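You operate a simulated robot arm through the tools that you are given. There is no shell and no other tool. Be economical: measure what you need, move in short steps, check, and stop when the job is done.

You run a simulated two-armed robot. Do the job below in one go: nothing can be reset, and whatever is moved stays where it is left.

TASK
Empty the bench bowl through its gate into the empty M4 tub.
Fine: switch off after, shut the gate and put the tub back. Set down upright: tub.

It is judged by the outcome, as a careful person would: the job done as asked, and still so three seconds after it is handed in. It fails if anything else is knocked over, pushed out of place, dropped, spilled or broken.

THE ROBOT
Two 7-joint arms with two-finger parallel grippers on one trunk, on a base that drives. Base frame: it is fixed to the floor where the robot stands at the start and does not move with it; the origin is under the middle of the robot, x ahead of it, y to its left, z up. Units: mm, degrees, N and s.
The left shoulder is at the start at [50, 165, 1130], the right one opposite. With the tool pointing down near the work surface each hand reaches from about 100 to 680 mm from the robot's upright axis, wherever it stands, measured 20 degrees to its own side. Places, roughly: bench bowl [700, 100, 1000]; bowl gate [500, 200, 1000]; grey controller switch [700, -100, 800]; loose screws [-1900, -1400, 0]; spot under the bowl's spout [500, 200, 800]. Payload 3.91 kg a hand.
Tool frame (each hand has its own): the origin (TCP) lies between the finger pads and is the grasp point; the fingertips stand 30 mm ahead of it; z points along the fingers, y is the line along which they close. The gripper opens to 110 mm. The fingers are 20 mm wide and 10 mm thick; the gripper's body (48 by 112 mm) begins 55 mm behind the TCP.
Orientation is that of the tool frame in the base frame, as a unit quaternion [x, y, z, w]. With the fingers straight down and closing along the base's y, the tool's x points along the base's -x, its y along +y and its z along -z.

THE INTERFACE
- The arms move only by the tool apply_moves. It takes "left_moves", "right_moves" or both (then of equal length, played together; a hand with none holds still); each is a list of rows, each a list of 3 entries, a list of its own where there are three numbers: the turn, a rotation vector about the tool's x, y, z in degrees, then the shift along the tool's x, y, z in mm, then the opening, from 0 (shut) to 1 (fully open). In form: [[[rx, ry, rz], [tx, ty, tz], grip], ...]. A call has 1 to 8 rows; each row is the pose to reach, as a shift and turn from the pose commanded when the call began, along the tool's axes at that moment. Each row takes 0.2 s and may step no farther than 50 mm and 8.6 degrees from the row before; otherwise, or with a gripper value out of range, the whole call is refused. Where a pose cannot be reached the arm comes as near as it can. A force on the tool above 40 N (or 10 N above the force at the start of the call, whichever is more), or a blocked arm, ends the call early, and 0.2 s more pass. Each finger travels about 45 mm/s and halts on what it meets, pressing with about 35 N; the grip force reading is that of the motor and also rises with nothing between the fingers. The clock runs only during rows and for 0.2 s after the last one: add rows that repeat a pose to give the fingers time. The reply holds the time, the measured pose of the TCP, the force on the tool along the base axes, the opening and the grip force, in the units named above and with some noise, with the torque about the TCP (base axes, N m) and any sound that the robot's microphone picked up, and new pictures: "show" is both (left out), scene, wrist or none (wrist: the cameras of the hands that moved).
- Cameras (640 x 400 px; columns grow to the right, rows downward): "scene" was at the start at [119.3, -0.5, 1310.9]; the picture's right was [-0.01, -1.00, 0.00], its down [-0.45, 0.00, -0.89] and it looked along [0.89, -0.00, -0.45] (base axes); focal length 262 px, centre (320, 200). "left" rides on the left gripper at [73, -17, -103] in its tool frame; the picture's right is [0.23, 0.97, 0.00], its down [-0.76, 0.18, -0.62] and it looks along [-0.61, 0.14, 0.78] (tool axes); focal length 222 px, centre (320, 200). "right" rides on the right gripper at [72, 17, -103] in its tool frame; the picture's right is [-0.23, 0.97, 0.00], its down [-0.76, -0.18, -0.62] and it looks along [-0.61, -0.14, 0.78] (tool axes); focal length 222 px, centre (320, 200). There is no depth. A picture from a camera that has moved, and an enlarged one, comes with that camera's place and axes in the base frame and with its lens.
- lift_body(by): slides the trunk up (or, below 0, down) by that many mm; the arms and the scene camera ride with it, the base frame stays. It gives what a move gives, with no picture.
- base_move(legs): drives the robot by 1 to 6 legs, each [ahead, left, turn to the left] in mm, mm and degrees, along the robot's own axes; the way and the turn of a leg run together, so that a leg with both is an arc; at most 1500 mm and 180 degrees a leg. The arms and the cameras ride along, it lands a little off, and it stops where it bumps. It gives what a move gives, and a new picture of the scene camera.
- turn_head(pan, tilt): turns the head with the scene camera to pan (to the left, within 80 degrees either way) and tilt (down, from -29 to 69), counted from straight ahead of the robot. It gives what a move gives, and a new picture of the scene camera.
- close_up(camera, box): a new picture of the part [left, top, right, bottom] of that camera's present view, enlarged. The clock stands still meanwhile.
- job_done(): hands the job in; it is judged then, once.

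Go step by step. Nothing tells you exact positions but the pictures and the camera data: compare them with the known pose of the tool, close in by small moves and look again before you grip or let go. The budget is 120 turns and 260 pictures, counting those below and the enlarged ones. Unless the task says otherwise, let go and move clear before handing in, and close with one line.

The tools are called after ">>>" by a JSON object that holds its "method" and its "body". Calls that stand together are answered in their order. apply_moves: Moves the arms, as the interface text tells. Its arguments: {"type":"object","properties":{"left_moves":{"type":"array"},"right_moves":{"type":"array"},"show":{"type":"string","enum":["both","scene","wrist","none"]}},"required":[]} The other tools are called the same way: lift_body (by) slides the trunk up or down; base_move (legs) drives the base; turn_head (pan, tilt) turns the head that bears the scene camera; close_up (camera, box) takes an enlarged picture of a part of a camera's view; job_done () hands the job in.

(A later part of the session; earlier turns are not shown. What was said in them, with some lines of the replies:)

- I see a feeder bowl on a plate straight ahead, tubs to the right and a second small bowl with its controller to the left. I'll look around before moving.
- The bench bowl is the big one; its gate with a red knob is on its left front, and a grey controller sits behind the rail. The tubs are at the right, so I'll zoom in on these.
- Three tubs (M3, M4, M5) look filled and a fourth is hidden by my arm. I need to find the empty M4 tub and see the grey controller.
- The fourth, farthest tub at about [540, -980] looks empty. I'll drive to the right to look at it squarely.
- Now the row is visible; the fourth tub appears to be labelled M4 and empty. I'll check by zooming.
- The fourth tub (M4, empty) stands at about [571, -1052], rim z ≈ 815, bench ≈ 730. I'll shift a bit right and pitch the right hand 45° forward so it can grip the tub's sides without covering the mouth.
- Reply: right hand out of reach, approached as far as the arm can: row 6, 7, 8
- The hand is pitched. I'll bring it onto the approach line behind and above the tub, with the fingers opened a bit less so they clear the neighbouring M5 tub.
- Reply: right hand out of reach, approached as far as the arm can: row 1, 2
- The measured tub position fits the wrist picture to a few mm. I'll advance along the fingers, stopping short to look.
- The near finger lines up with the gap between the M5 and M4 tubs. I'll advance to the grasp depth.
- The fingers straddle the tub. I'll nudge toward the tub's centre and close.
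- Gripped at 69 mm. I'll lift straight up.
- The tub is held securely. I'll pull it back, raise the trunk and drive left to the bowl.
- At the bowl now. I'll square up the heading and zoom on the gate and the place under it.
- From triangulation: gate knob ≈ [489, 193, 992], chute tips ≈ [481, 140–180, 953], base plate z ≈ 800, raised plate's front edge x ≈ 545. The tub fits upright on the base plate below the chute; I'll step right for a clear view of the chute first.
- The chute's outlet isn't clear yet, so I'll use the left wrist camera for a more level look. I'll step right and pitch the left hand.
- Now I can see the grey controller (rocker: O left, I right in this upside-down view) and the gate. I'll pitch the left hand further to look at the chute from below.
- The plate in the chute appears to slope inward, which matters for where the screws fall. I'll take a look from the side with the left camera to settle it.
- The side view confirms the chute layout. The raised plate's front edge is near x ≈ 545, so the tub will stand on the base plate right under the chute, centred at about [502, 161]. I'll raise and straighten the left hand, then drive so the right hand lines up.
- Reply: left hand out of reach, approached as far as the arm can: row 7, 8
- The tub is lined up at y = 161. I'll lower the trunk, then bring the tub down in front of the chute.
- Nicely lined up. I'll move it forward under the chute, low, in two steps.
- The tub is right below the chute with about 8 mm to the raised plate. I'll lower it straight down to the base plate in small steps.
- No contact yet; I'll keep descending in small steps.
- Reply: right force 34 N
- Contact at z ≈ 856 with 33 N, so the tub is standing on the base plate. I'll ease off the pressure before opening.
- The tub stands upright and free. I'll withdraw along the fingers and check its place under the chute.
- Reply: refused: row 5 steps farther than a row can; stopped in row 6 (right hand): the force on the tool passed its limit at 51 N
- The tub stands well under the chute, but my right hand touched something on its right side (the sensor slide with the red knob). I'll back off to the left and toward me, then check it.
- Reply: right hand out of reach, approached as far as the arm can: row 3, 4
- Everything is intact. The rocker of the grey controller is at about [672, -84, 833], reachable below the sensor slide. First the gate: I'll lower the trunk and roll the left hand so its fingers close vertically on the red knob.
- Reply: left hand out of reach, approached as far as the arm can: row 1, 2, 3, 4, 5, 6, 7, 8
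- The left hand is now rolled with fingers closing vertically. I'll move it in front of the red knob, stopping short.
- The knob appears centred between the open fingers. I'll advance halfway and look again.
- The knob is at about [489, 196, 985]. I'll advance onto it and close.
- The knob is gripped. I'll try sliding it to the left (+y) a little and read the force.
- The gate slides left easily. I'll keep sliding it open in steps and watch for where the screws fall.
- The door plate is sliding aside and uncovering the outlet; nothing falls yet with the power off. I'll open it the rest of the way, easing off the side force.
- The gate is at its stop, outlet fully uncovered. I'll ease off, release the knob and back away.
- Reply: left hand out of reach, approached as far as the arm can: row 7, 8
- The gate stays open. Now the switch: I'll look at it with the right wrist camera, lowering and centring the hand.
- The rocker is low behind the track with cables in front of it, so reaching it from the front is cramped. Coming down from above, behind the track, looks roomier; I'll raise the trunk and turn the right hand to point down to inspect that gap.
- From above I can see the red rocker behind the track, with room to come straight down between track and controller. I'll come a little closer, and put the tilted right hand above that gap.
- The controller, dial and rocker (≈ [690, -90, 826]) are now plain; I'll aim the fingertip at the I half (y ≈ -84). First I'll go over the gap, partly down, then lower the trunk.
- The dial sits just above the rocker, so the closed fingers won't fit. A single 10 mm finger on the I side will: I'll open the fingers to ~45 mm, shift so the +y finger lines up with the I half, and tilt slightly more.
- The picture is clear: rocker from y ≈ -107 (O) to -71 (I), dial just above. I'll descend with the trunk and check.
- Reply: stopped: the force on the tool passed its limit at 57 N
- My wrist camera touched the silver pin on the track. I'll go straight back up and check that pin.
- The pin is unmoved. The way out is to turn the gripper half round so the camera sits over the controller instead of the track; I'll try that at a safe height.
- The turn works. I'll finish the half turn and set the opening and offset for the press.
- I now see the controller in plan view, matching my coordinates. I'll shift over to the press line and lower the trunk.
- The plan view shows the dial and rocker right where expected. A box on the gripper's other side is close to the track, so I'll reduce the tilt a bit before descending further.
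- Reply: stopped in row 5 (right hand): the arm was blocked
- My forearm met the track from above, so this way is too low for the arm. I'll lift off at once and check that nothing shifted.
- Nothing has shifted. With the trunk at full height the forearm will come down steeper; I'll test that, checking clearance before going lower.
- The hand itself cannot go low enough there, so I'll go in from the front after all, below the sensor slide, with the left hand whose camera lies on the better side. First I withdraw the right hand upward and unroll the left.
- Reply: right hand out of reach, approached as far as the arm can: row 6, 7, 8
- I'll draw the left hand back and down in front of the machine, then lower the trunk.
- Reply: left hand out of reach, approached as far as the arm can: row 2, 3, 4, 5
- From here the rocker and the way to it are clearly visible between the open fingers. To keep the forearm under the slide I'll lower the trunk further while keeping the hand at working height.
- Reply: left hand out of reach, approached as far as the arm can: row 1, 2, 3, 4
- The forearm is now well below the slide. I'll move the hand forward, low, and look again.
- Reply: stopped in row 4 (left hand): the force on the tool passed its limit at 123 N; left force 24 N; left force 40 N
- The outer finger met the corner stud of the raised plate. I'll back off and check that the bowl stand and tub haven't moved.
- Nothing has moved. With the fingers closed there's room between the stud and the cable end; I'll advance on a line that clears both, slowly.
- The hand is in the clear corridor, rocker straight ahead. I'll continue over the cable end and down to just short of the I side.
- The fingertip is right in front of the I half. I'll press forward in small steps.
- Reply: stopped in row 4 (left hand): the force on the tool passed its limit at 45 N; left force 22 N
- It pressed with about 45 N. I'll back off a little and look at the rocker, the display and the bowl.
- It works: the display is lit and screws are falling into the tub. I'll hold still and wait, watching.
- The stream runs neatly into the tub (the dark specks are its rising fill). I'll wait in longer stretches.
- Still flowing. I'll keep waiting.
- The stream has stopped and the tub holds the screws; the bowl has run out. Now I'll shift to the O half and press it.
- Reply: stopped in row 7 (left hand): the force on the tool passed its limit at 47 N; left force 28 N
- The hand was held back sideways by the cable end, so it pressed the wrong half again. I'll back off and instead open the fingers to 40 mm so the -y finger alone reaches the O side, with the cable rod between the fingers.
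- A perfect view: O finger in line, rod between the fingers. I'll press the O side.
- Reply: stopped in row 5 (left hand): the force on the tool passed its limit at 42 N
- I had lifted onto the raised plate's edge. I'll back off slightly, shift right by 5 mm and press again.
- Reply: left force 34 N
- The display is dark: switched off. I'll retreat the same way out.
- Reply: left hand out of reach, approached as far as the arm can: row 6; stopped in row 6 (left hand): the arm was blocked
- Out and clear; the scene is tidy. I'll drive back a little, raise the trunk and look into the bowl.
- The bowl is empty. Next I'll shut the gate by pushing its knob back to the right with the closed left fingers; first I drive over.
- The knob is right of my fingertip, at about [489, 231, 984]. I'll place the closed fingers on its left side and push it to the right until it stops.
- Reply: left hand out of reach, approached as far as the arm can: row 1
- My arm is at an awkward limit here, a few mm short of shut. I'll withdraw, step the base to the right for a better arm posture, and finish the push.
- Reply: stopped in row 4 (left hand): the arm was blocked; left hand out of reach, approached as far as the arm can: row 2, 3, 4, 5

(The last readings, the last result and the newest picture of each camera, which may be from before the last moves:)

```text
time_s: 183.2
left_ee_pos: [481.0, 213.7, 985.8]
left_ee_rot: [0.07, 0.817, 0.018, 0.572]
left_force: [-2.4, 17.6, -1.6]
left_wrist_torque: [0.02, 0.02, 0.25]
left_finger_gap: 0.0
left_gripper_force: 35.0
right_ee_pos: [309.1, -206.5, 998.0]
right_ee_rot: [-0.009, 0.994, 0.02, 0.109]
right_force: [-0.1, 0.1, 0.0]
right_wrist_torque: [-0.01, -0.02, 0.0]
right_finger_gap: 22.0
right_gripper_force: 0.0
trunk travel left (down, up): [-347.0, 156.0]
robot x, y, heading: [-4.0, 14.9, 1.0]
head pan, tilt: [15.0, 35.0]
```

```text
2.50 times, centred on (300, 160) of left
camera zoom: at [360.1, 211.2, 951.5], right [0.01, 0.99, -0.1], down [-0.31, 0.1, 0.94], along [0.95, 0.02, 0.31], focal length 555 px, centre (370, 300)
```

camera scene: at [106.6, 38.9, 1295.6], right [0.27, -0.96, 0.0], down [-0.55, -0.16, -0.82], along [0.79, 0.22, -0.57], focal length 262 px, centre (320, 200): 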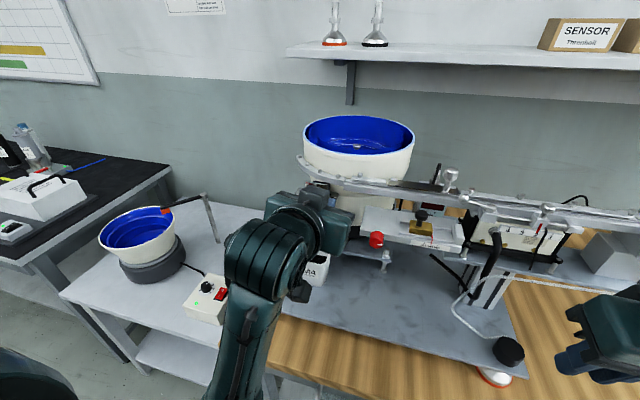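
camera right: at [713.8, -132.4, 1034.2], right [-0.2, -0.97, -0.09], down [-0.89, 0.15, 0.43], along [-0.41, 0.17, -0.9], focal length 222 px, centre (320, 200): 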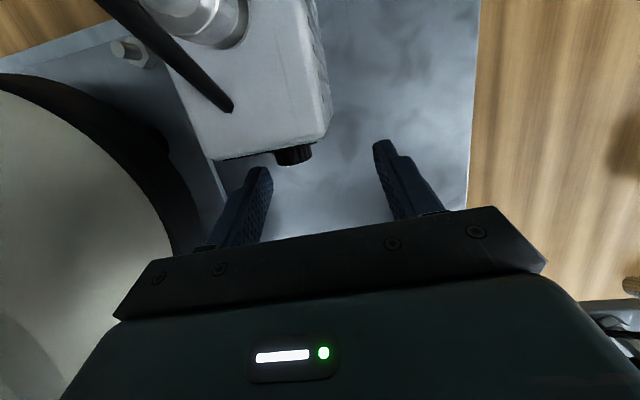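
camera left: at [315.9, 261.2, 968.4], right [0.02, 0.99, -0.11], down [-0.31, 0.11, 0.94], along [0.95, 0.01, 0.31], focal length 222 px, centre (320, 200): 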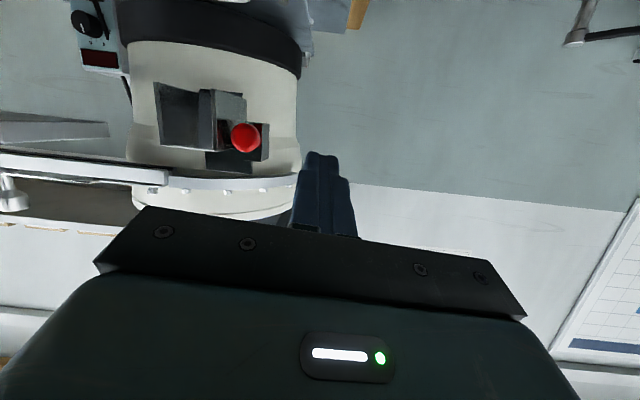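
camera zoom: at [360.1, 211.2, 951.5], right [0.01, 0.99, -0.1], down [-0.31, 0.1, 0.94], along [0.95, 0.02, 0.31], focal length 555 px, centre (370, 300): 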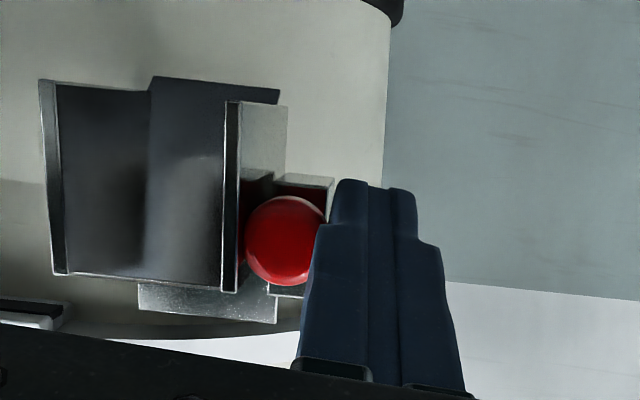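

It's against resistance now (17 N). I'll push a touch more to be sure of the stop.

>>> {"method": "apply_moves", "body": {"left_moves": [[[0, 0, 0], [-0.3, -2, 0], 0], [[0, 0, 0], [-0.6, -4, 0.2], 0], [[0, 0, 0], [-0.8, -6, 0.3], 0]], "show": "none"}}

>>> {"method": "apply_moves", "body": {"left_moves": [[[0, 0, 0], [0, 14, 0], 0], [[0, 0, 0], [0, 30, -20], 0], [[0, 0, 0], [5, 45, -55], 0], [[0, 0, 0], [0, 70, -65], 0], [[0, 0, 0], [-20, 100, -65], 0]], "show": "wrist"}}

>>> {"method": "close_up", "body": {"camera": "scene", "box": [240, 100, 440, 300]}}

```text
time_s: 184.0
left_ee_pos: [480.5, 211.7, 985.9]
left_ee_rot: [0.064, 0.816, 0.023, 0.574]
left_force: [-3.3, 38.5, 0.7]
left_wrist_torque: [0.02, 0.03, 0.62]
left_finger_gap: 0.2
left_gripper_force: 34.9
right_ee_pos: [309.6, -204.6, 998.2]
right_ee_rot: [-0.009, 0.994, 0.018, 0.109]
right_force: [0.3, -0.9, 0.6]
right_wrist_torque: [0.0, -0.04, 0.02]
right_finger_gap: 22.1
right_gripper_force: 0.1
trunk travel left (down, up): [-347.0, 156.0]
robot x, y, heading: [-7.2, 17.7, 0.8]
head pan, tilt: [15.0, 35.0]
```

```text
time_s: 185.2
left_ee_pos: [436.9, 302.3, 1038.5]
left_ee_rot: [0.072, 0.817, 0.016, 0.572]
left_force: [-0.1, -0.6, -0.3]
left_wrist_torque: [-0.01, 0.01, 0.01]
left_finger_gap: 0.0
left_gripper_force: 34.6
left hand out of reach, approached as far as the arm can: row 3, 4
right_ee_pos: [309.3, -206.7, 996.4]
right_ee_rot: [-0.009, 0.994, 0.021, 0.109]
right_force: [-0.4, -0.7, -0.3]
right_wrist_torque: [0.02, 0.0, 0.01]
right_finger_gap: 21.9
right_gripper_force: 0.0
trunk travel left (down, up): [-347.0, 156.0]
robot x, y, heading: [-3.5, 15.1, 0.9]
head pan, tilt: [15.0, 35.0]
camera left: at [315.8, 301.4, 1004.0], right [0.02, 0.99, -0.11], down [-0.31, 0.11, 0.94], along [0.95, 0.01, 0.31], focal length 222 px, centre (320, 200)
```

left: 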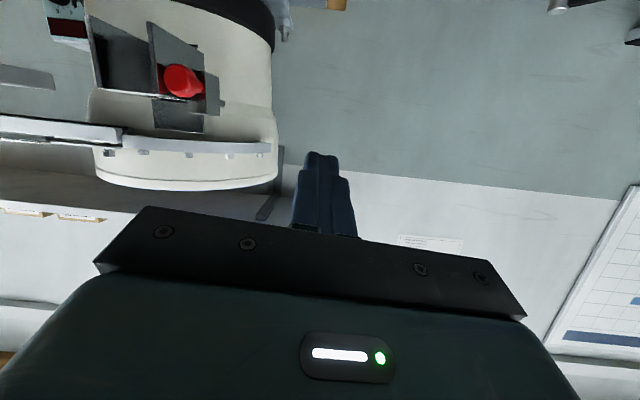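

```text
2.00 times, centred on (340, 200) of scene
camera zoom: at [106.7, 39.4, 1295.5], right [0.27, -0.96, 0.0], down [-0.55, -0.16, -0.82], along [0.79, 0.22, -0.57], focal length 523 px, centre (280, 200)
```

zoom: 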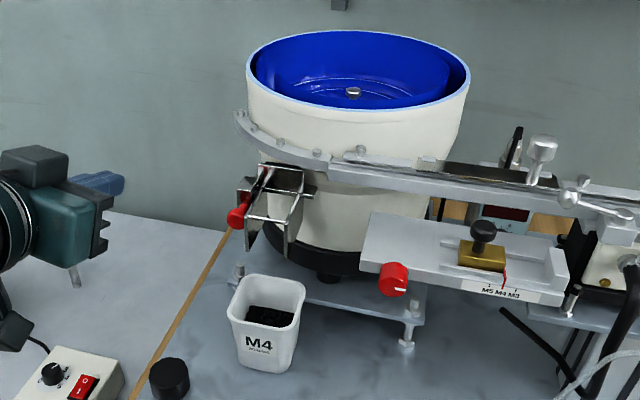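

The gate is fully shut. Now the tub: I'll raise the trunk, pitch the right hand to 45° again with open fingers, tuck the left in, and drive back to the tub.

>>> {"method": "lift_body", "body": {"by": 150}}

>>> {"method": "apply_moves", "body": {"right_moves": [[[0, -8, 0], [-22, 8, 5], 0.4], [[0, -16, 0], [-44, 16, 10], 0.6], [[0, -24, 0], [-66, 24, 15], 0.9], [[0, -32.5, 0], [-88, 30, 20], 0.9], [[0, -32.5, 0], [-88, 30, 20], 0.9], [[0, -32.5, 0], [-88, 30, 20], 0.9]], "left_moves": [[[0, 0, 0], [-7, -14, 0], 0], [[0, 0, 0], [-14, -28, 0], 0], [[0, 0, 0], [-20, -42, 0], 0], [[0, 0, 0], [-27, -57, -3], 0], [[0, 0, 0], [-27, -57, -3], 0], [[0, 0, 0], [-27, -57, -3], 0]], "show": "none"}}

>>> {"method": "base_move", "body": {"legs": [[-20, 337, 0]]}}

```text
time_s: 186.9
left_ee_pos: [437.8, 302.6, 1188.8]
left_ee_rot: [0.071, 0.816, 0.017, 0.573]
left_force: [0.2, -0.5, -0.7]
left_wrist_torque: [-0.01, -0.03, -0.01]
left_finger_gap: 0.0
left_gripper_force: 35.0
right_ee_pos: [309.5, -207.3, 1146.4]
right_ee_rot: [-0.008, 0.994, 0.021, 0.108]
right_force: [-0.7, -0.3, 0.2]
right_wrist_torque: [-0.02, 0.02, -0.03]
right_finger_gap: 21.8
right_gripper_force: 0.2
trunk travel left (down, up): [-497.0, 6.0]
robot x, y, heading: [-4.7, 15.6, 0.7]
head pan, tilt: [15.0, 35.0]
```

```text
time_s: 188.3
left_ee_pos: [446.3, 242.8, 1207.2]
left_ee_rot: [0.072, 0.816, 0.016, 0.574]
left_force: [0.5, -0.1, 0.7]
left_wrist_torque: [0.0, 0.0, -0.03]
left_finger_gap: 0.1
left_gripper_force: 34.6
left hand out of reach, approached as far as the arm can: row 2, 3, 4, 5, 6
right_ee_pos: [406.3, -175.1, 1147.5]
right_ee_rot: [-0.002, 0.924, 0.022, 0.382]
right_force: [-0.3, 0.7, 0.9]
right_wrist_torque: [0.01, 0.0, -0.01]
right_finger_gap: 98.9
right_gripper_force: 0.0
right hand out of reach, approached as far as the arm can: row 1, 2, 3, 4, 5, 6
trunk travel left (down, up): [-497.0, 6.0]
robot x, y, heading: [-5.4, 13.0, 0.8]
head pan, tilt: [15.0, 35.0]
```

```text
time_s: 191.9
left_ee_pos: [421.5, 585.1, 1207.6]
left_ee_rot: [0.071, 0.816, 0.016, 0.574]
left_force: [-0.4, -0.3, -0.1]
left_wrist_torque: [-0.02, 0.01, 0.0]
left_finger_gap: 0.0
left_gripper_force: 34.6
right_ee_pos: [382.2, 165.9, 1147.4]
right_ee_rot: [-0.002, 0.924, 0.021, 0.382]
right_force: [0.2, -0.8, 0.0]
right_wrist_torque: [-0.02, 0.02, 0.04]
right_finger_gap: 99.3
right_gripper_force: 0.1
trunk travel left (down, up): [-497.0, 6.0]
robot x, y, heading: [-29.6, 355.1, 0.7]
head pan, tilt: [15.0, 35.0]
camera scene: at [82.1, 380.8, 1445.6], right [0.27, -0.96, 0.0], down [-0.55, -0.16, -0.82], along [0.79, 0.22, -0.57], focal length 262 px, centre (320, 200)
```

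scene: 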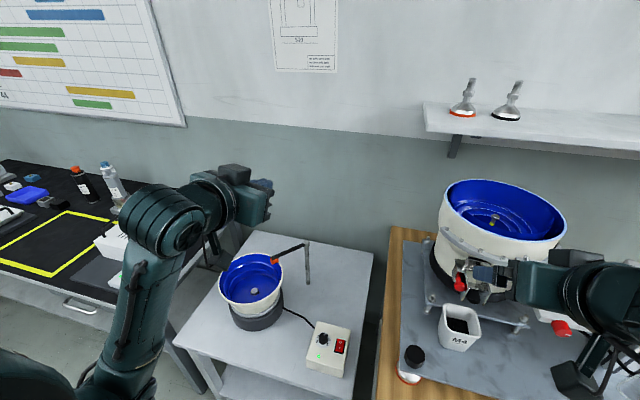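

>>> {"method": "lift_body", "body": {"by": -137}}

>>> {"method": "apply_moves", "body": {"right_moves": [[[1, 0, -0.6], [18, -2, 16], 0.9], [[1.83, 0, -1.26], [36, -4.5, 33], 0.9], [[1.83, 0, -1.26], [36, -4.5, 33], 0.9]], "show": "wrist"}}

>>> {"method": "turn_head", "body": {"pan": 0, "tilt": 45}}

>>> {"method": "close_up", "body": {"camera": "scene", "box": [340, 120, 500, 240]}}

```text
time_s: 193.6
left_ee_pos: [422.4, 584.5, 1070.5]
left_ee_rot: [0.072, 0.816, 0.016, 0.574]
left_force: [-0.2, 0.2, -0.3]
left_wrist_torque: [0.0, 0.0, -0.02]
left_finger_gap: 0.0
left_gripper_force: 35.1
right_ee_pos: [382.2, 166.3, 1009.3]
right_ee_rot: [-0.002, 0.924, 0.022, 0.382]
right_force: [1.0, -0.3, -0.7]
right_wrist_torque: [-0.02, 0.0, -0.01]
right_finger_gap: 99.0
right_gripper_force: 0.0
trunk travel left (down, up): [-360.0, 143.0]
robot x, y, heading: [-32.5, 354.1, 0.9]
head pan, tilt: [15.0, 35.0]
```

```text
time_s: 194.4
left_ee_pos: [421.8, 584.3, 1069.9]
left_ee_rot: [0.071, 0.816, 0.017, 0.574]
left_force: [0.3, -0.2, -0.2]
left_wrist_torque: [0.03, -0.01, 0.0]
left_finger_gap: 0.1
left_gripper_force: 35.1
right_ee_pos: [379.1, 162.8, 959.8]
right_ee_rot: [-0.007, 0.924, 0.004, 0.383]
right_force: [-1.0, 0.0, 0.8]
right_wrist_torque: [0.0, -0.01, 0.04]
right_finger_gap: 99.1
right_gripper_force: 0.0
trunk travel left (down, up): [-360.0, 143.0]
robot x, y, heading: [-31.5, 351.5, 0.4]
head pan, tilt: [15.0, 35.0]
camera right: at [254.5, 178.8, 982.4], right [0.15, 0.98, 0.16], down [0.1, -0.18, 0.98], along [0.98, -0.13, -0.12], focal length 222 px, centre (320, 200)
```

right: 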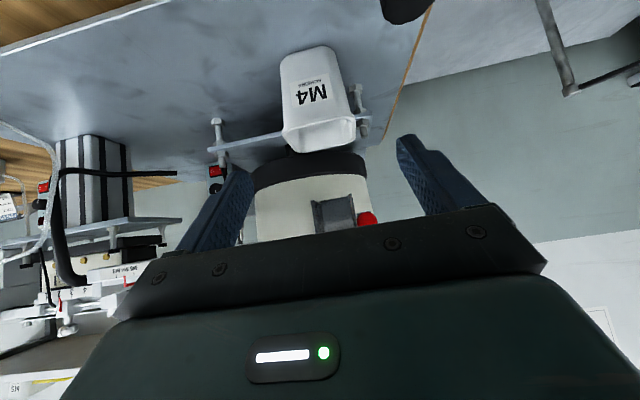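

```text
time_s: 195.1
left_ee_pos: [422.0, 584.5, 1070.8]
left_ee_rot: [0.072, 0.816, 0.015, 0.574]
left_force: [-0.2, -0.3, -0.6]
left_wrist_torque: [-0.04, 0.0, 0.01]
left_finger_gap: 0.0
left_gripper_force: 34.8
right_ee_pos: [380.9, 162.6, 960.0]
right_ee_rot: [-0.006, 0.924, 0.002, 0.383]
right_force: [-0.6, -0.1, 0.3]
right_wrist_torque: [0.03, 0.01, 0.0]
right_finger_gap: 99.1
right_gripper_force: 0.0
trunk travel left (down, up): [-360.0, 143.0]
robot x, y, heading: [-28.5, 356.1, 0.9]
head pan, tilt: [0.0, 45.0]
camera scene: at [78.7, 357.8, 1293.8], right [0.01, -1.0, 0.0], down [-0.71, -0.01, -0.71], along [0.71, 0.01, -0.71], focal length 262 px, centre (320, 200)
```

scene: 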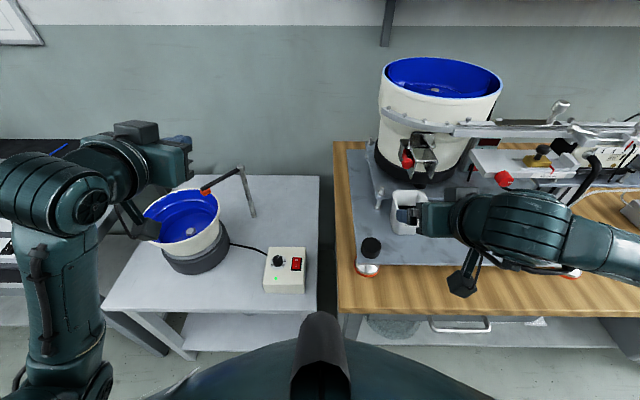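

```text
3.33 times, centred on (420, 180) of scene
camera zoom: at [78.7, 357.8, 1293.8], right [0.01, -1.0, 0.0], down [-0.71, -0.01, -0.71], along [0.71, 0.01, -0.71], focal length 872 px, centre (-13, 267)
```

zoom: 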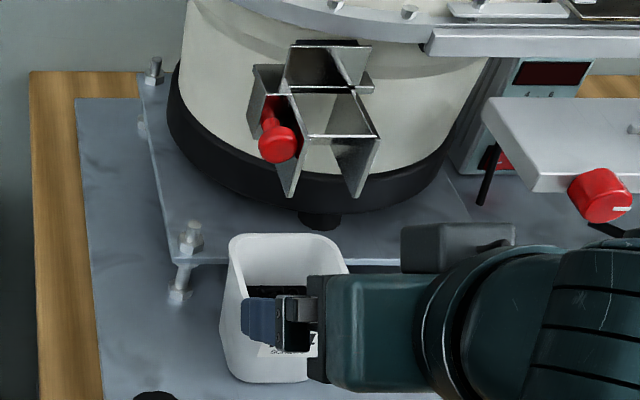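

The tub is where I left it. I'll slide in along the fingers to the same grasp as before and close.

>>> {"method": "apply_moves", "body": {"right_moves": [[[0, 0, 0], [0, 0, 40], 0.9], [[0, 0, 0], [0, -1, 80], 0.9], [[0, 0, 0], [0, -2, 115], 0.9], [[0, 0, 0], [0, -3, 140], 0.9], [[0, 0, 0], [0, -3, 149], 0.9], [[0, 0, 0], [0, -3, 149], 0.75], [[0, 0, 0], [0, -3, 149], 0.6], [[0, 0, 0], [0, -3, 149], 0.45]], "show": "none"}}

>>> {"method": "apply_moves", "body": {"right_moves": [[[0, 0, 0], [0, 0, 0], 0.45], [[0, 0, 0], [0, 0, 0], 0.45], [[0, 0, 0], [0, 0, 0], 0.45]], "show": "wrist"}}

```text
time_s: 196.9
left_ee_pos: [422.1, 583.6, 1071.2]
left_ee_rot: [0.073, 0.817, 0.016, 0.572]
left_force: [-0.1, 0.5, 1.7]
left_wrist_torque: [0.02, 0.02, -0.01]
left_finger_gap: 0.1
left_gripper_force: 35.4
right_ee_pos: [486.0, 162.1, 854.4]
right_ee_rot: [-0.006, 0.924, 0.003, 0.382]
right_force: [0.3, 0.1, 0.3]
right_wrist_torque: [0.05, -0.12, -0.01]
right_finger_gap: 68.9
right_gripper_force: 34.9
trunk travel left (down, up): [-360.0, 143.0]
robot x, y, heading: [-30.8, 356.0, 0.5]
head pan, tilt: [0.0, 45.0]
```

```text
time_s: 197.7
left_ee_pos: [422.7, 584.2, 1070.3]
left_ee_rot: [0.073, 0.816, 0.015, 0.573]
left_force: [-0.2, -0.6, -0.5]
left_wrist_torque: [-0.02, -0.02, 0.01]
left_finger_gap: 0.1
left_gripper_force: 34.7
right_ee_pos: [485.6, 161.9, 854.4]
right_ee_rot: [-0.007, 0.924, 0.004, 0.383]
right_force: [0.3, 0.4, -0.7]
right_wrist_torque: [0.05, -0.08, -0.02]
right_finger_gap: 68.8
right_gripper_force: 34.7
trunk travel left (down, up): [-360.0, 143.0]
robot x, y, heading: [-31.8, 354.9, 0.6]
head pan, tilt: [0.0, 45.0]
camera right: at [359.5, 177.9, 876.6], right [0.15, 0.98, 0.16], down [0.1, -0.18, 0.98], along [0.98, -0.13, -0.12], focal length 222 px, centre (320, 200)
```

right: 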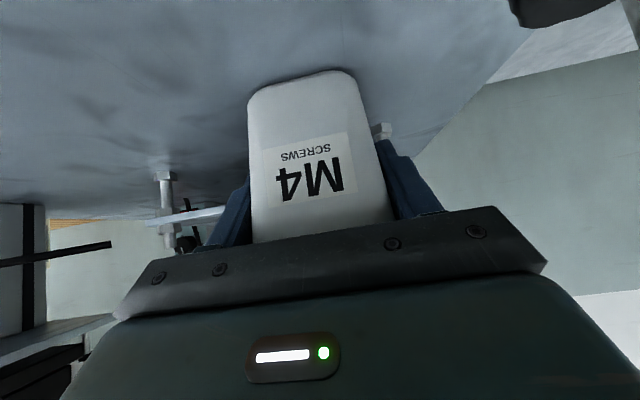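

Gripped. I'll lift 20 mm, draw it straight out from under the chute, then raise.

>>> {"method": "apply_moves", "body": {"right_moves": [[[0, 0, 0], [-7, 0, -7], 0.45], [[0, 0, 0], [-14, 0, -14], 0.45], [[0, 0, 0], [6, 0, -34], 0.45], [[0, 0, 0], [28, 0, -56], 0.45], [[0, 0, 0], [46, 0, -74], 0.45], [[0, 0, 0], [46, 0, -74], 0.45]], "show": "none"}}

>>> {"method": "close_up", "body": {"camera": "scene", "box": [340, 150, 500, 270]}}

```text
time_s: 199.1
left_ee_pos: [422.7, 585.0, 1070.4]
left_ee_rot: [0.073, 0.817, 0.015, 0.572]
left_force: [0.2, 0.3, 0.5]
left_wrist_torque: [0.0, -0.01, -0.02]
left_finger_gap: 0.0
left_gripper_force: 35.2
right_ee_pos: [401.3, 160.3, 875.4]
right_ee_rot: [-0.006, 0.924, 0.002, 0.382]
right_force: [-1.8, 0.0, -3.9]
right_wrist_torque: [0.01, 0.02, 0.02]
right_finger_gap: 68.8
right_gripper_force: 34.5
trunk travel left (down, up): [-360.0, 143.0]
robot x, y, heading: [-28.4, 357.8, 0.9]
head pan, tilt: [0.0, 45.0]
```

```text
3.33 times, centred on (420, 210) of scene
camera zoom: at [79.0, 357.6, 1293.7], right [0.01, -1.0, 0.0], down [-0.71, -0.01, -0.71], along [0.71, 0.01, -0.71], focal length 872 px, centre (-13, 167)
```

zoom: 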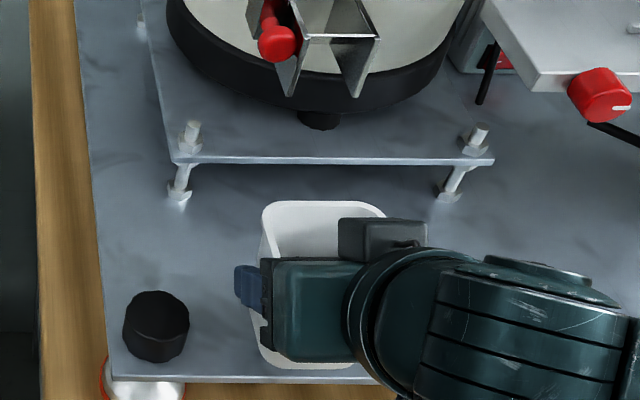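

No spills, and the tub weighs about 400 g. I'll raise it, back off and drive to the tub row at the right.

>>> {"method": "lift_body", "body": {"by": 140}}

>>> {"method": "apply_moves", "body": {"right_moves": [[[0, 0, 0], [-25, 0, -25], 0.45], [[0, 0, 0], [-50, 0, -50], 0.45], [[0, 0, 0], [-75, 0, -75], 0.45], [[0, 0, 0], [-75, 0, -75], 0.45]], "show": "none"}}

>>> {"method": "base_move", "body": {"legs": [[-80, 0, 0], [0, -1210, 0]]}}

```text
time_s: 200.8
left_ee_pos: [423.5, 583.9, 1210.6]
left_ee_rot: [0.072, 0.816, 0.017, 0.573]
left_force: [0.3, -0.5, 0.2]
left_wrist_torque: [0.01, -0.05, -0.01]
left_finger_gap: 0.0
left_gripper_force: 35.2
right_ee_pos: [401.9, 158.6, 1015.4]
right_ee_rot: [-0.007, 0.924, 0.004, 0.382]
right_force: [0.4, 0.0, -5.0]
right_wrist_torque: [0.02, 0.02, -0.01]
right_finger_gap: 68.7
right_gripper_force: 35.0
trunk travel left (down, up): [-500.0, 3.0]
robot x, y, heading: [-30.2, 356.1, 0.6]
head pan, tilt: [0.0, 45.0]
```

```text
time_s: 201.8
left_ee_pos: [422.5, 583.8, 1211.0]
left_ee_rot: [0.072, 0.816, 0.016, 0.574]
left_force: [0.3, -1.0, 0.0]
left_wrist_torque: [0.04, 0.01, 0.01]
left_finger_gap: 0.0
left_gripper_force: 35.1
right_ee_pos: [400.5, 161.1, 1121.4]
right_ee_rot: [-0.007, 0.924, 0.003, 0.382]
right_force: [-0.9, -0.1, -4.3]
right_wrist_torque: [0.0, 0.02, -0.01]
right_finger_gap: 68.8
right_gripper_force: 34.6
trunk travel left (down, up): [-500.0, 3.0]
robot x, y, heading: [-31.4, 357.6, 0.8]
head pan, tilt: [0.0, 45.0]
```

```text
time_s: 213.1
left_ee_pos: [360.1, -602.8, 1210.5]
left_ee_rot: [0.07, 0.817, 0.018, 0.573]
left_force: [-0.4, 0.2, -0.2]
left_wrist_torque: [0.02, -0.03, -0.01]
left_finger_gap: 0.0
left_gripper_force: 35.1
right_ee_pos: [341.2, -1026.4, 1120.3]
right_ee_rot: [-0.009, 0.924, 0.004, 0.382]
right_force: [-0.2, 0.3, -4.0]
right_wrist_torque: [-0.03, 0.03, -0.02]
right_finger_gap: 68.8
right_gripper_force: 35.3
trunk travel left (down, up): [-500.0, 3.0]
robot x, y, heading: [-90.2, -830.3, 1.0]
head pan, tilt: [0.0, 45.0]
camera scene: at [17.6, -831.3, 1433.7], right [0.02, -1.0, 0.0], down [-0.71, -0.01, -0.71], along [0.71, 0.01, -0.71], focal length 262 px, centre (320, 200)
```

scene: 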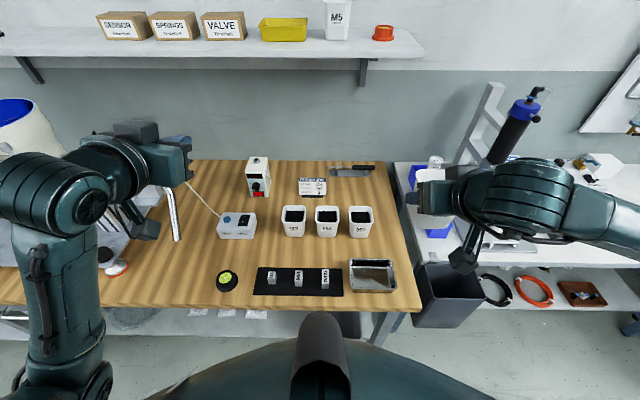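

I'm at the tub row; the original place right of M5 is free. I'll fine-tune the base position and lower.

>>> {"method": "base_move", "body": {"legs": [[92, -26, -0.4]]}}

>>> {"method": "lift_body", "body": {"by": -150}}

>>> {"method": "close_up", "body": {"camera": "right", "box": [0, 0, 640, 400]}}

```text
time_s: 214.3
left_ee_pos: [454.3, -630.7, 1209.9]
left_ee_rot: [0.073, 0.817, 0.016, 0.572]
left_force: [0.1, 0.0, 0.0]
left_wrist_torque: [-0.02, -0.06, 0.01]
left_finger_gap: 0.0
left_gripper_force: 34.9
right_ee_pos: [430.7, -1054.6, 1120.3]
right_ee_rot: [-0.006, 0.924, 0.003, 0.383]
right_force: [0.5, -0.7, -4.6]
right_wrist_torque: [-0.02, 0.06, 0.0]
right_finger_gap: 68.8
right_gripper_force: 34.8
trunk travel left (down, up): [-500.0, 3.0]
robot x, y, heading: [-0.0, -858.8, 0.5]
head pan, tilt: [0.0, 45.0]
camera scene: at [110.0, -857.1, 1433.6], right [0.01, -1.0, 0.0], down [-0.71, -0.01, -0.71], along [0.71, 0.01, -0.71], focal length 262 px, centre (320, 200)
```

scene: 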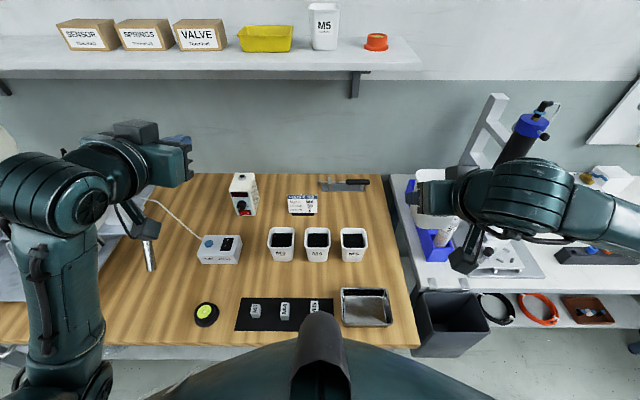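

```text
time_s: 216.0
left_ee_pos: [453.2, -631.1, 1061.1]
left_ee_rot: [0.073, 0.816, 0.016, 0.573]
left_force: [-0.3, 0.3, 0.5]
left_wrist_torque: [-0.02, 0.01, -0.01]
left_finger_gap: 0.1
left_gripper_force: 35.1
right_ee_pos: [430.9, -1054.3, 971.6]
right_ee_rot: [-0.005, 0.924, 0.003, 0.382]
right_force: [-0.8, 0.6, -3.5]
right_wrist_torque: [-0.01, 0.03, 0.02]
right_finger_gap: 68.7
right_gripper_force: 34.8
trunk travel left (down, up): [-350.0, 153.0]
robot x, y, heading: [1.4, -860.2, 0.9]
head pan, tilt: [0.0, 45.0]
```

```text
1.00 times, centred on (320, 200) of right (not enlarged: the box is as wide or as high as the picture)
camera zoom: at [305.0, -1037.9, 993.5], right [0.15, 0.98, 0.16], down [0.1, -0.18, 0.98], along [0.98, -0.13, -0.13], focal length 222 px, centre (320, 200)
```

zoom: 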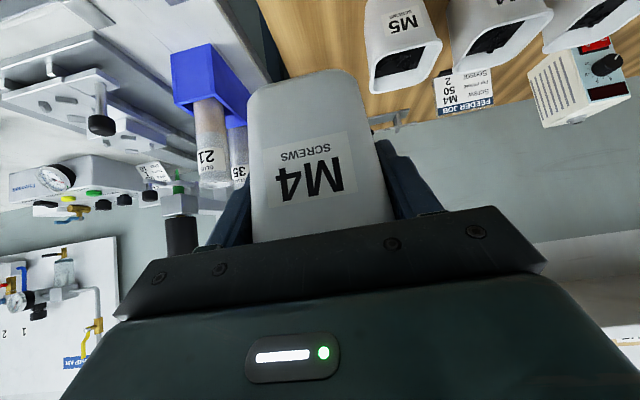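

>>> {"method": "apply_moves", "body": {"right_moves": [[[0, 0, 0], [-8, 0, 40], 0.45], [[0, 0, 0], [-15, 0, 80], 0.45], [[0, 0, 0], [-22, 0, 120], 0.45], [[0, 0, 0], [-28, 0, 158], 0.45], [[0, 0, 0], [-28, 0, 158], 0.45]], "show": "wrist"}}

>>> {"method": "close_up", "body": {"camera": "scene", "box": [320, 160, 480, 260]}}

```text
time_s: 217.2
left_ee_pos: [453.0, -631.6, 1060.2]
left_ee_rot: [0.073, 0.816, 0.015, 0.573]
left_force: [0.0, 0.2, -0.2]
left_wrist_torque: [-0.04, -0.01, -0.01]
left_finger_gap: 0.0
left_gripper_force: 34.9
right_ee_pos: [562.0, -1051.1, 878.3]
right_ee_rot: [-0.006, 0.924, 0.003, 0.382]
right_force: [0.2, -0.3, -4.2]
right_wrist_torque: [0.05, 0.0, -0.03]
right_finger_gap: 68.7
right_gripper_force: 34.5
trunk travel left (down, up): [-350.0, 153.0]
robot x, y, heading: [1.6, -857.8, 0.5]
head pan, tilt: [0.0, 45.0]
camera right: at [437.0, -1035.0, 901.1], right [0.15, 0.98, 0.16], down [0.1, -0.18, 0.98], along [0.98, -0.13, -0.13], focal length 222 px, centre (320, 200)
```

right: 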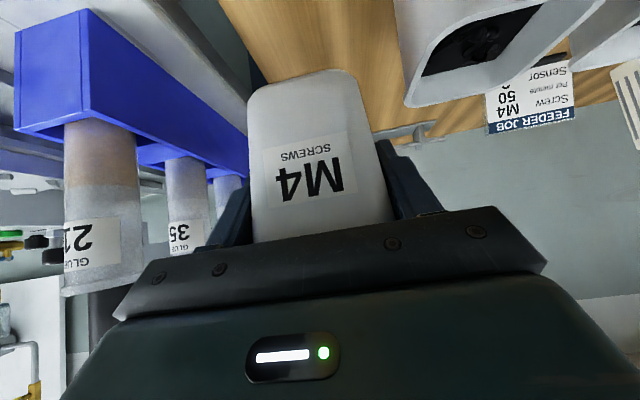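

```text
4.00 times, centred on (400, 210) of scene
camera zoom: at [109.0, -856.9, 1283.7], right [0.01, -1.0, 0.0], down [-0.71, -0.01, -0.71], along [0.71, 0.01, -0.71], focal length 1046 px, centre (0, 160)
```

zoom: 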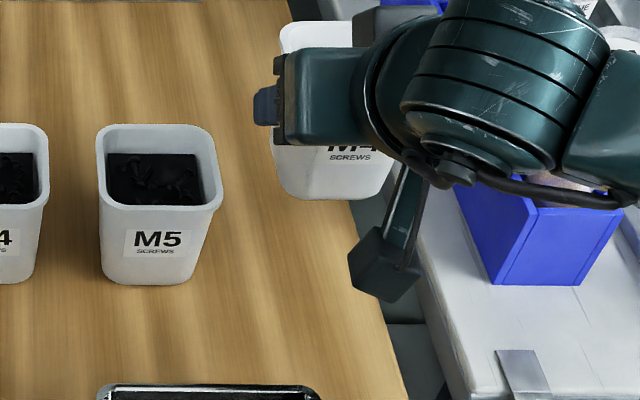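

Aligned with the row. I'll lower straight down, with small steps near the bench.

>>> {"method": "apply_moves", "body": {"right_moves": [[[0, 0, 0], [18, -1.5, 18], 0.45], [[0, 0, 0], [36, -1.5, 36], 0.45], [[0, 0, 0], [48, -1.5, 48], 0.45], [[0, 0, 0], [51, -1.5, 51], 0.45], [[0, 0, 0], [53, -1.5, 53], 0.45], [[0, 0, 0], [54.5, -1.5, 54.5], 0.45], [[0, 0, 0], [55.5, -1.5, 55.5], 0.45]], "show": "none"}}

>>> {"method": "close_up", "body": {"camera": "scene", "box": [320, 160, 480, 260]}}

```text
time_s: 218.8
left_ee_pos: [452.9, -630.8, 1060.4]
left_ee_rot: [0.073, 0.817, 0.015, 0.572]
left_force: [0.3, 0.4, -0.2]
left_wrist_torque: [0.02, -0.01, -0.01]
left_finger_gap: 0.0
left_gripper_force: 34.9
right_ee_pos: [561.5, -1053.3, 800.9]
right_ee_rot: [-0.005, 0.924, 0.002, 0.381]
right_force: [0.2, -0.1, -3.6]
right_wrist_torque: [-0.04, 0.0, -0.01]
right_finger_gap: 68.6
right_gripper_force: 35.0
trunk travel left (down, up): [-350.0, 153.0]
robot x, y, heading: [2.1, -859.1, 0.5]
head pan, tilt: [0.0, 45.0]
```

```text
4.00 times, centred on (400, 210) of scene
camera zoom: at [109.1, -856.9, 1283.7], right [0.01, -1.0, 0.0], down [-0.71, -0.01, -0.71], along [0.71, 0.01, -0.71], focal length 1046 px, centre (0, 160)
```

zoom: 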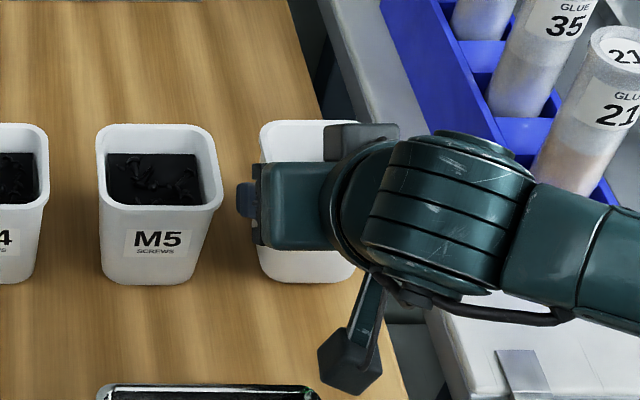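

>>> {"method": "apply_moves", "body": {"right_moves": [[[0, 0, 0], [0.8, 0, 0.8], 0.45], [[0, 0, 0], [1.6, 0, 1.6], 0.45], [[0, 0, 0], [2.4, 0, 2.4], 0.45], [[0, 0, 0], [3.2, 0, 3.2], 0.45]], "show": "none"}}

```text
time_s: 219.8
left_ee_pos: [452.9, -630.8, 1060.1]
left_ee_rot: [0.074, 0.816, 0.014, 0.572]
left_force: [0.8, -0.8, -0.4]
left_wrist_torque: [0.02, 0.0, -0.02]
left_finger_gap: 0.1
left_gripper_force: 34.6
right_ee_pos: [562.9, -1052.7, 796.8]
right_ee_rot: [-0.007, 0.924, 0.004, 0.382]
right_force: [0.1, -0.1, -4.3]
right_wrist_torque: [-0.01, 0.03, 0.0]
right_finger_gap: 68.8
right_gripper_force: 35.2
trunk travel left (down, up): [-350.0, 153.0]
robot x, y, heading: [-2.2, -858.2, 0.5]
head pan, tilt: [0.0, 45.0]
```

>>> {"method": "apply_moves", "body": {"right_moves": [[[0, 0, 0], [0.7, 0, 0.7], 0.45], [[0, 0, 0], [1.4, 0, 1.4], 0.45], [[0, 0, 0], [2.1, 0, 2.1], 0.45], [[0, 0, 0], [2.8, 0, 2.8], 0.45], [[0, 0, 0], [3.5, 0, 3.5], 0.45]], "show": "none"}}

```text
time_s: 221.0
left_ee_pos: [452.2, -630.4, 1062.2]
left_ee_rot: [0.073, 0.815, 0.015, 0.574]
left_force: [0.5, -0.9, -0.1]
left_wrist_torque: [-0.02, 0.01, 0.03]
left_finger_gap: 0.0
left_gripper_force: 34.8
right_ee_pos: [561.7, -1053.1, 794.6]
right_ee_rot: [-0.006, 0.922, 0.003, 0.386]
right_force: [-5.3, -2.5, 15.5]
right_wrist_torque: [-0.19, -0.41, -0.05]
right_finger_gap: 68.9
right_gripper_force: 34.8
trunk travel left (down, up): [-350.0, 153.0]
robot x, y, heading: [-1.9, -858.3, 0.4]
head pan, tilt: [0.0, 45.0]
```

Contact. I'll ease off, open the fingers and withdraw straight back along them.

>>> {"method": "apply_moves", "body": {"right_moves": [[[0, 0, 0], [-1.4, 0, -1.4], 0.45], [[0, 0, 0], [-1.4, 0, -1.4], 0.6], [[0, 0, 0], [-1.4, 0, -1.4], 0.75], [[0, 0, 0], [-1.4, 0, -1.4], 0.85], [[0, 0, 0], [-1.4, 0, -1.4], 0.85]], "show": "wrist"}}

>>> {"method": "apply_moves", "body": {"right_moves": [[[0, 0, 0], [0, 0, -30], 0.85], [[0, 0, 0], [0, 0, -70], 0.85], [[0, 0, 0], [0, 0, -110], 0.85], [[0, 0, 0], [0, 0, -150], 0.85], [[0, 0, 0], [-25, 0, -175], 0.85], [[0, 0, 0], [-50, 0, -190], 0.85]], "show": "both"}}

>>> {"method": "close_up", "body": {"camera": "scene", "box": [240, 140, 480, 290]}}

```text
time_s: 222.2
left_ee_pos: [453.3, -631.5, 1060.5]
left_ee_rot: [0.074, 0.816, 0.015, 0.573]
left_force: [0.0, 0.0, 0.5]
left_wrist_torque: [0.0, 0.03, 0.0]
left_finger_gap: 0.0
left_gripper_force: 34.7
right_ee_pos: [561.5, -1054.0, 792.6]
right_ee_rot: [-0.006, 0.925, 0.003, 0.381]
right_force: [0.0, 0.4, 0.8]
right_wrist_torque: [-0.02, 0.01, 0.0]
right_finger_gap: 93.1
right_gripper_force: 0.0
trunk travel left (down, up): [-350.0, 153.0]
robot x, y, heading: [-1.0, -860.7, 0.8]
head pan, tilt: [0.0, 45.0]
camera right: at [436.1, -1037.4, 814.9], right [0.15, 0.98, 0.16], down [0.1, -0.18, 0.98], along [0.98, -0.13, -0.13], focal length 222 px, centre (320, 200)
```

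right: 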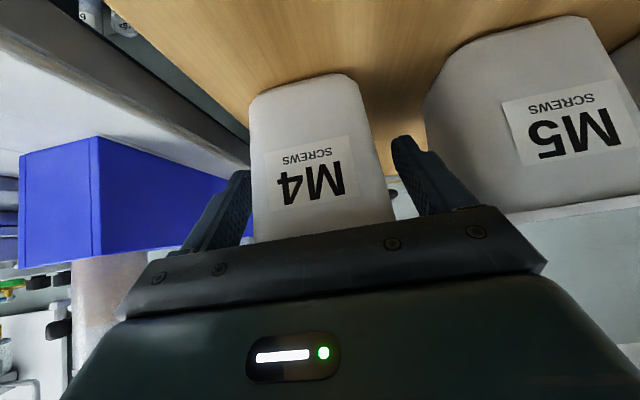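

```text
time_s: 223.6
left_ee_pos: [453.2, -630.8, 1061.0]
left_ee_rot: [0.073, 0.815, 0.014, 0.574]
left_force: [-0.1, 0.1, 0.5]
left_wrist_torque: [-0.02, -0.01, -0.01]
left_finger_gap: 0.0
left_gripper_force: 35.4
right_ee_pos: [463.1, -1056.4, 963.0]
right_ee_rot: [-0.006, 0.924, 0.003, 0.382]
right_force: [-0.6, -0.2, 0.9]
right_wrist_torque: [-0.01, -0.04, -0.04]
right_finger_gap: 93.4
right_gripper_force: 0.0
trunk travel left (down, up): [-350.0, 153.0]
robot x, y, heading: [1.8, -855.3, 0.4]
head pan, tilt: [0.0, 45.0]
camera scene: at [108.7, -856.6, 1283.7], right [0.01, -1.0, 0.0], down [-0.71, -0.01, -0.71], along [0.71, 0.01, -0.71], focal length 262 px, centre (320, 200)
camera right: at [337.5, -1040.4, 984.6], right [0.15, 0.98, 0.16], down [0.1, -0.18, 0.98], along [0.98, -0.13, -0.13], focal length 222 px, centre (320, 200)
```

scene: 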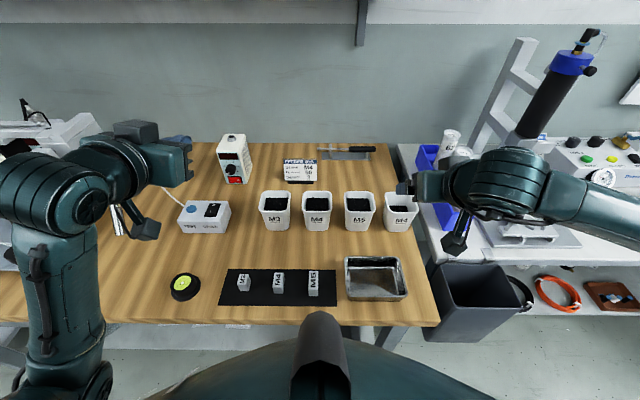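
right: 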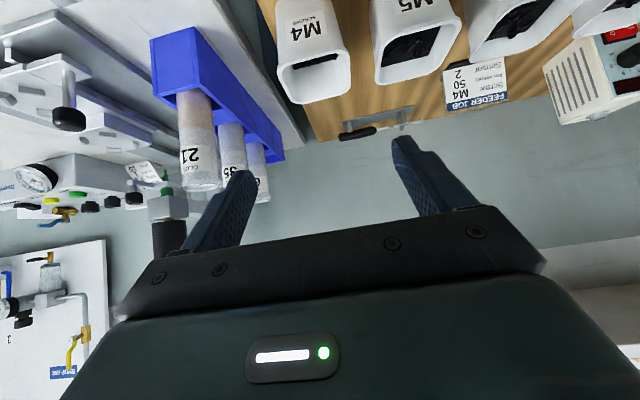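

```text
2.67 times, centred on (360, 215) of scene
camera zoom: at [108.7, -856.6, 1283.7], right [0.01, -1.0, 0.0], down [-0.71, -0.01, -0.71], along [0.71, 0.01, -0.71], focal length 698 px, centre (213, 160)
```

zoom: 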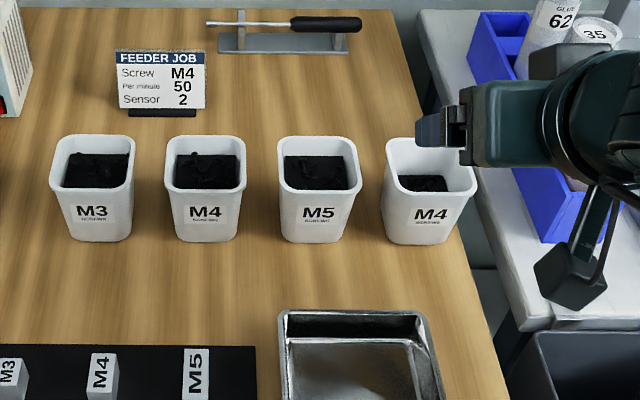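

The tub stands upright back in the row, holding the screws. One last look back at the machine before handing in.

>>> {"method": "lift_body", "body": {"by": 140}}

>>> {"method": "base_move", "body": {"legs": [[-150, 450, 0]]}}

>>> {"method": "turn_head", "body": {"pan": 35, "tilt": 35}}

>>> {"method": "close_up", "body": {"camera": "scene", "box": [180, 100, 440, 280]}}

```text
time_s: 225.3
left_ee_pos: [452.2, -632.0, 1200.5]
left_ee_rot: [0.073, 0.816, 0.015, 0.574]
left_force: [0.9, 0.1, -0.2]
left_wrist_torque: [0.0, -0.01, -0.02]
left_finger_gap: 0.0
left_gripper_force: 35.5
right_ee_pos: [463.5, -1056.0, 1102.5]
right_ee_rot: [-0.005, 0.924, 0.002, 0.382]
right_force: [0.6, -0.5, 0.0]
right_wrist_torque: [0.01, 0.0, -0.04]
right_finger_gap: 93.8
right_gripper_force: 0.1
trunk travel left (down, up): [-490.0, 13.0]
robot x, y, heading: [-4.5, -859.5, 0.7]
head pan, tilt: [0.0, 45.0]
```

```text
time_s: 229.8
left_ee_pos: [296.2, -175.5, 1200.2]
left_ee_rot: [0.072, 0.816, 0.016, 0.573]
left_force: [0.3, -0.1, -1.0]
left_wrist_torque: [-0.02, 0.02, 0.03]
left_finger_gap: 0.1
left_gripper_force: 34.7
right_ee_pos: [309.3, -603.1, 1102.7]
right_ee_rot: [-0.007, 0.924, 0.002, 0.382]
right_force: [0.4, 0.7, 0.3]
right_wrist_torque: [0.02, -0.04, 0.0]
right_finger_gap: 93.7
right_gripper_force: 0.1
trunk travel left (down, up): [-490.0, 13.0]
robot x, y, heading: [-155.9, -403.9, 0.8]
head pan, tilt: [0.0, 45.0]
camera scene: at [-46.0, -403.0, 1423.8], right [0.01, -1.0, 0.0], down [-0.71, -0.01, -0.71], along [0.71, 0.01, -0.71], focal length 262 px, centre (320, 200)
```

scene: 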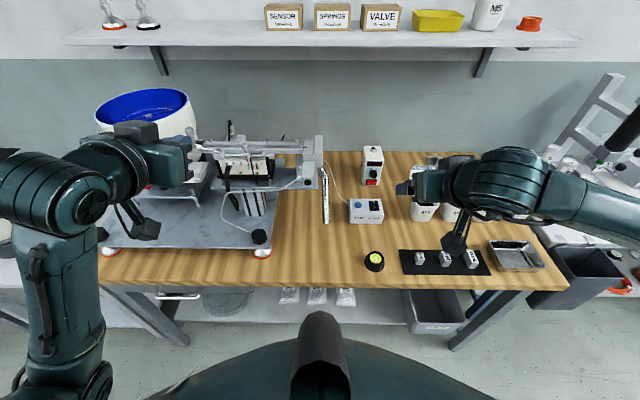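

```text
time_s: 230.8
left_ee_pos: [297.5, -177.2, 1200.8]
left_ee_rot: [0.071, 0.816, 0.016, 0.573]
left_force: [0.8, -0.3, 0.6]
left_wrist_torque: [0.01, 0.03, 0.01]
left_finger_gap: 0.0
left_gripper_force: 35.2
right_ee_pos: [309.2, -602.5, 1101.6]
right_ee_rot: [-0.007, 0.924, 0.003, 0.382]
right_force: [-0.7, 0.4, -0.7]
right_wrist_torque: [0.0, 0.01, 0.01]
right_finger_gap: 93.5
right_gripper_force: 0.1
trunk travel left (down, up): [-490.0, 13.0]
robot x, y, heading: [-154.0, -402.4, 0.7]
head pan, tilt: [35.0, 35.0]
camera scene: at [-55.8, -352.9, 1438.5], right [0.58, -0.81, 0.0], down [-0.47, -0.34, -0.82], along [0.66, 0.48, -0.57], focal length 262 px, centre (320, 200)
```

scene: 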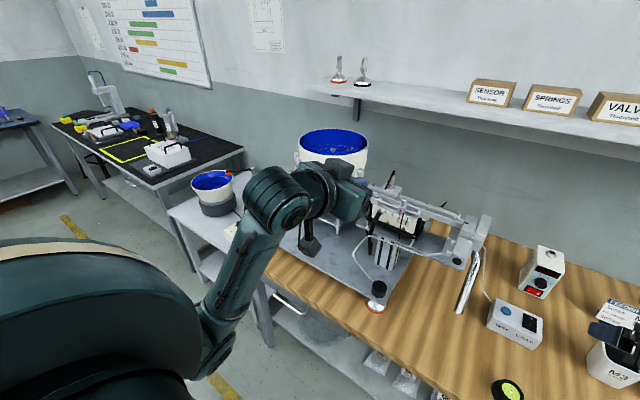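

```text
2.22 times, centred on (310, 190) of scene
camera zoom: at [-55.8, -352.9, 1438.5], right [0.58, -0.81, 0.0], down [-0.47, -0.34, -0.82], along [0.66, 0.48, -0.57], focal length 581 px, centre (342, 222)
```

zoom: 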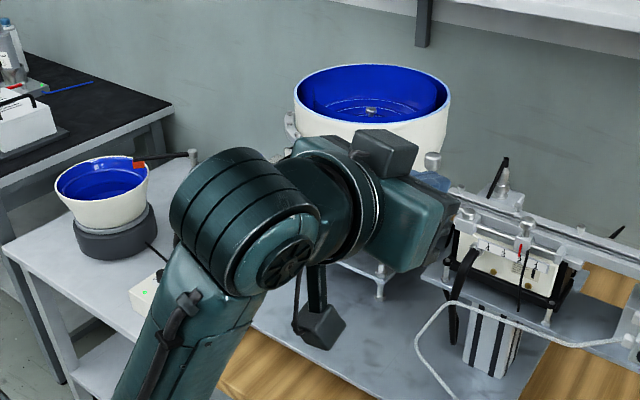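

The bowl is empty, the controller off, the gate shut, the tub back upright in its row, and both hands are clear. I'm handing in.

>>> {"method": "job_done", "body": {}}

```text
The job is handed in.
```

The bench bowl is empty: its screws went through the gate into the empty M4 tub. The controller is off, the gate is shut, and the tub is back upright in its place beside M5. My arms bumped the machine several times on the way to the switch (123 N at worst, on the bowl plate's corner stud); I saw nothing moved and no screws spilled.
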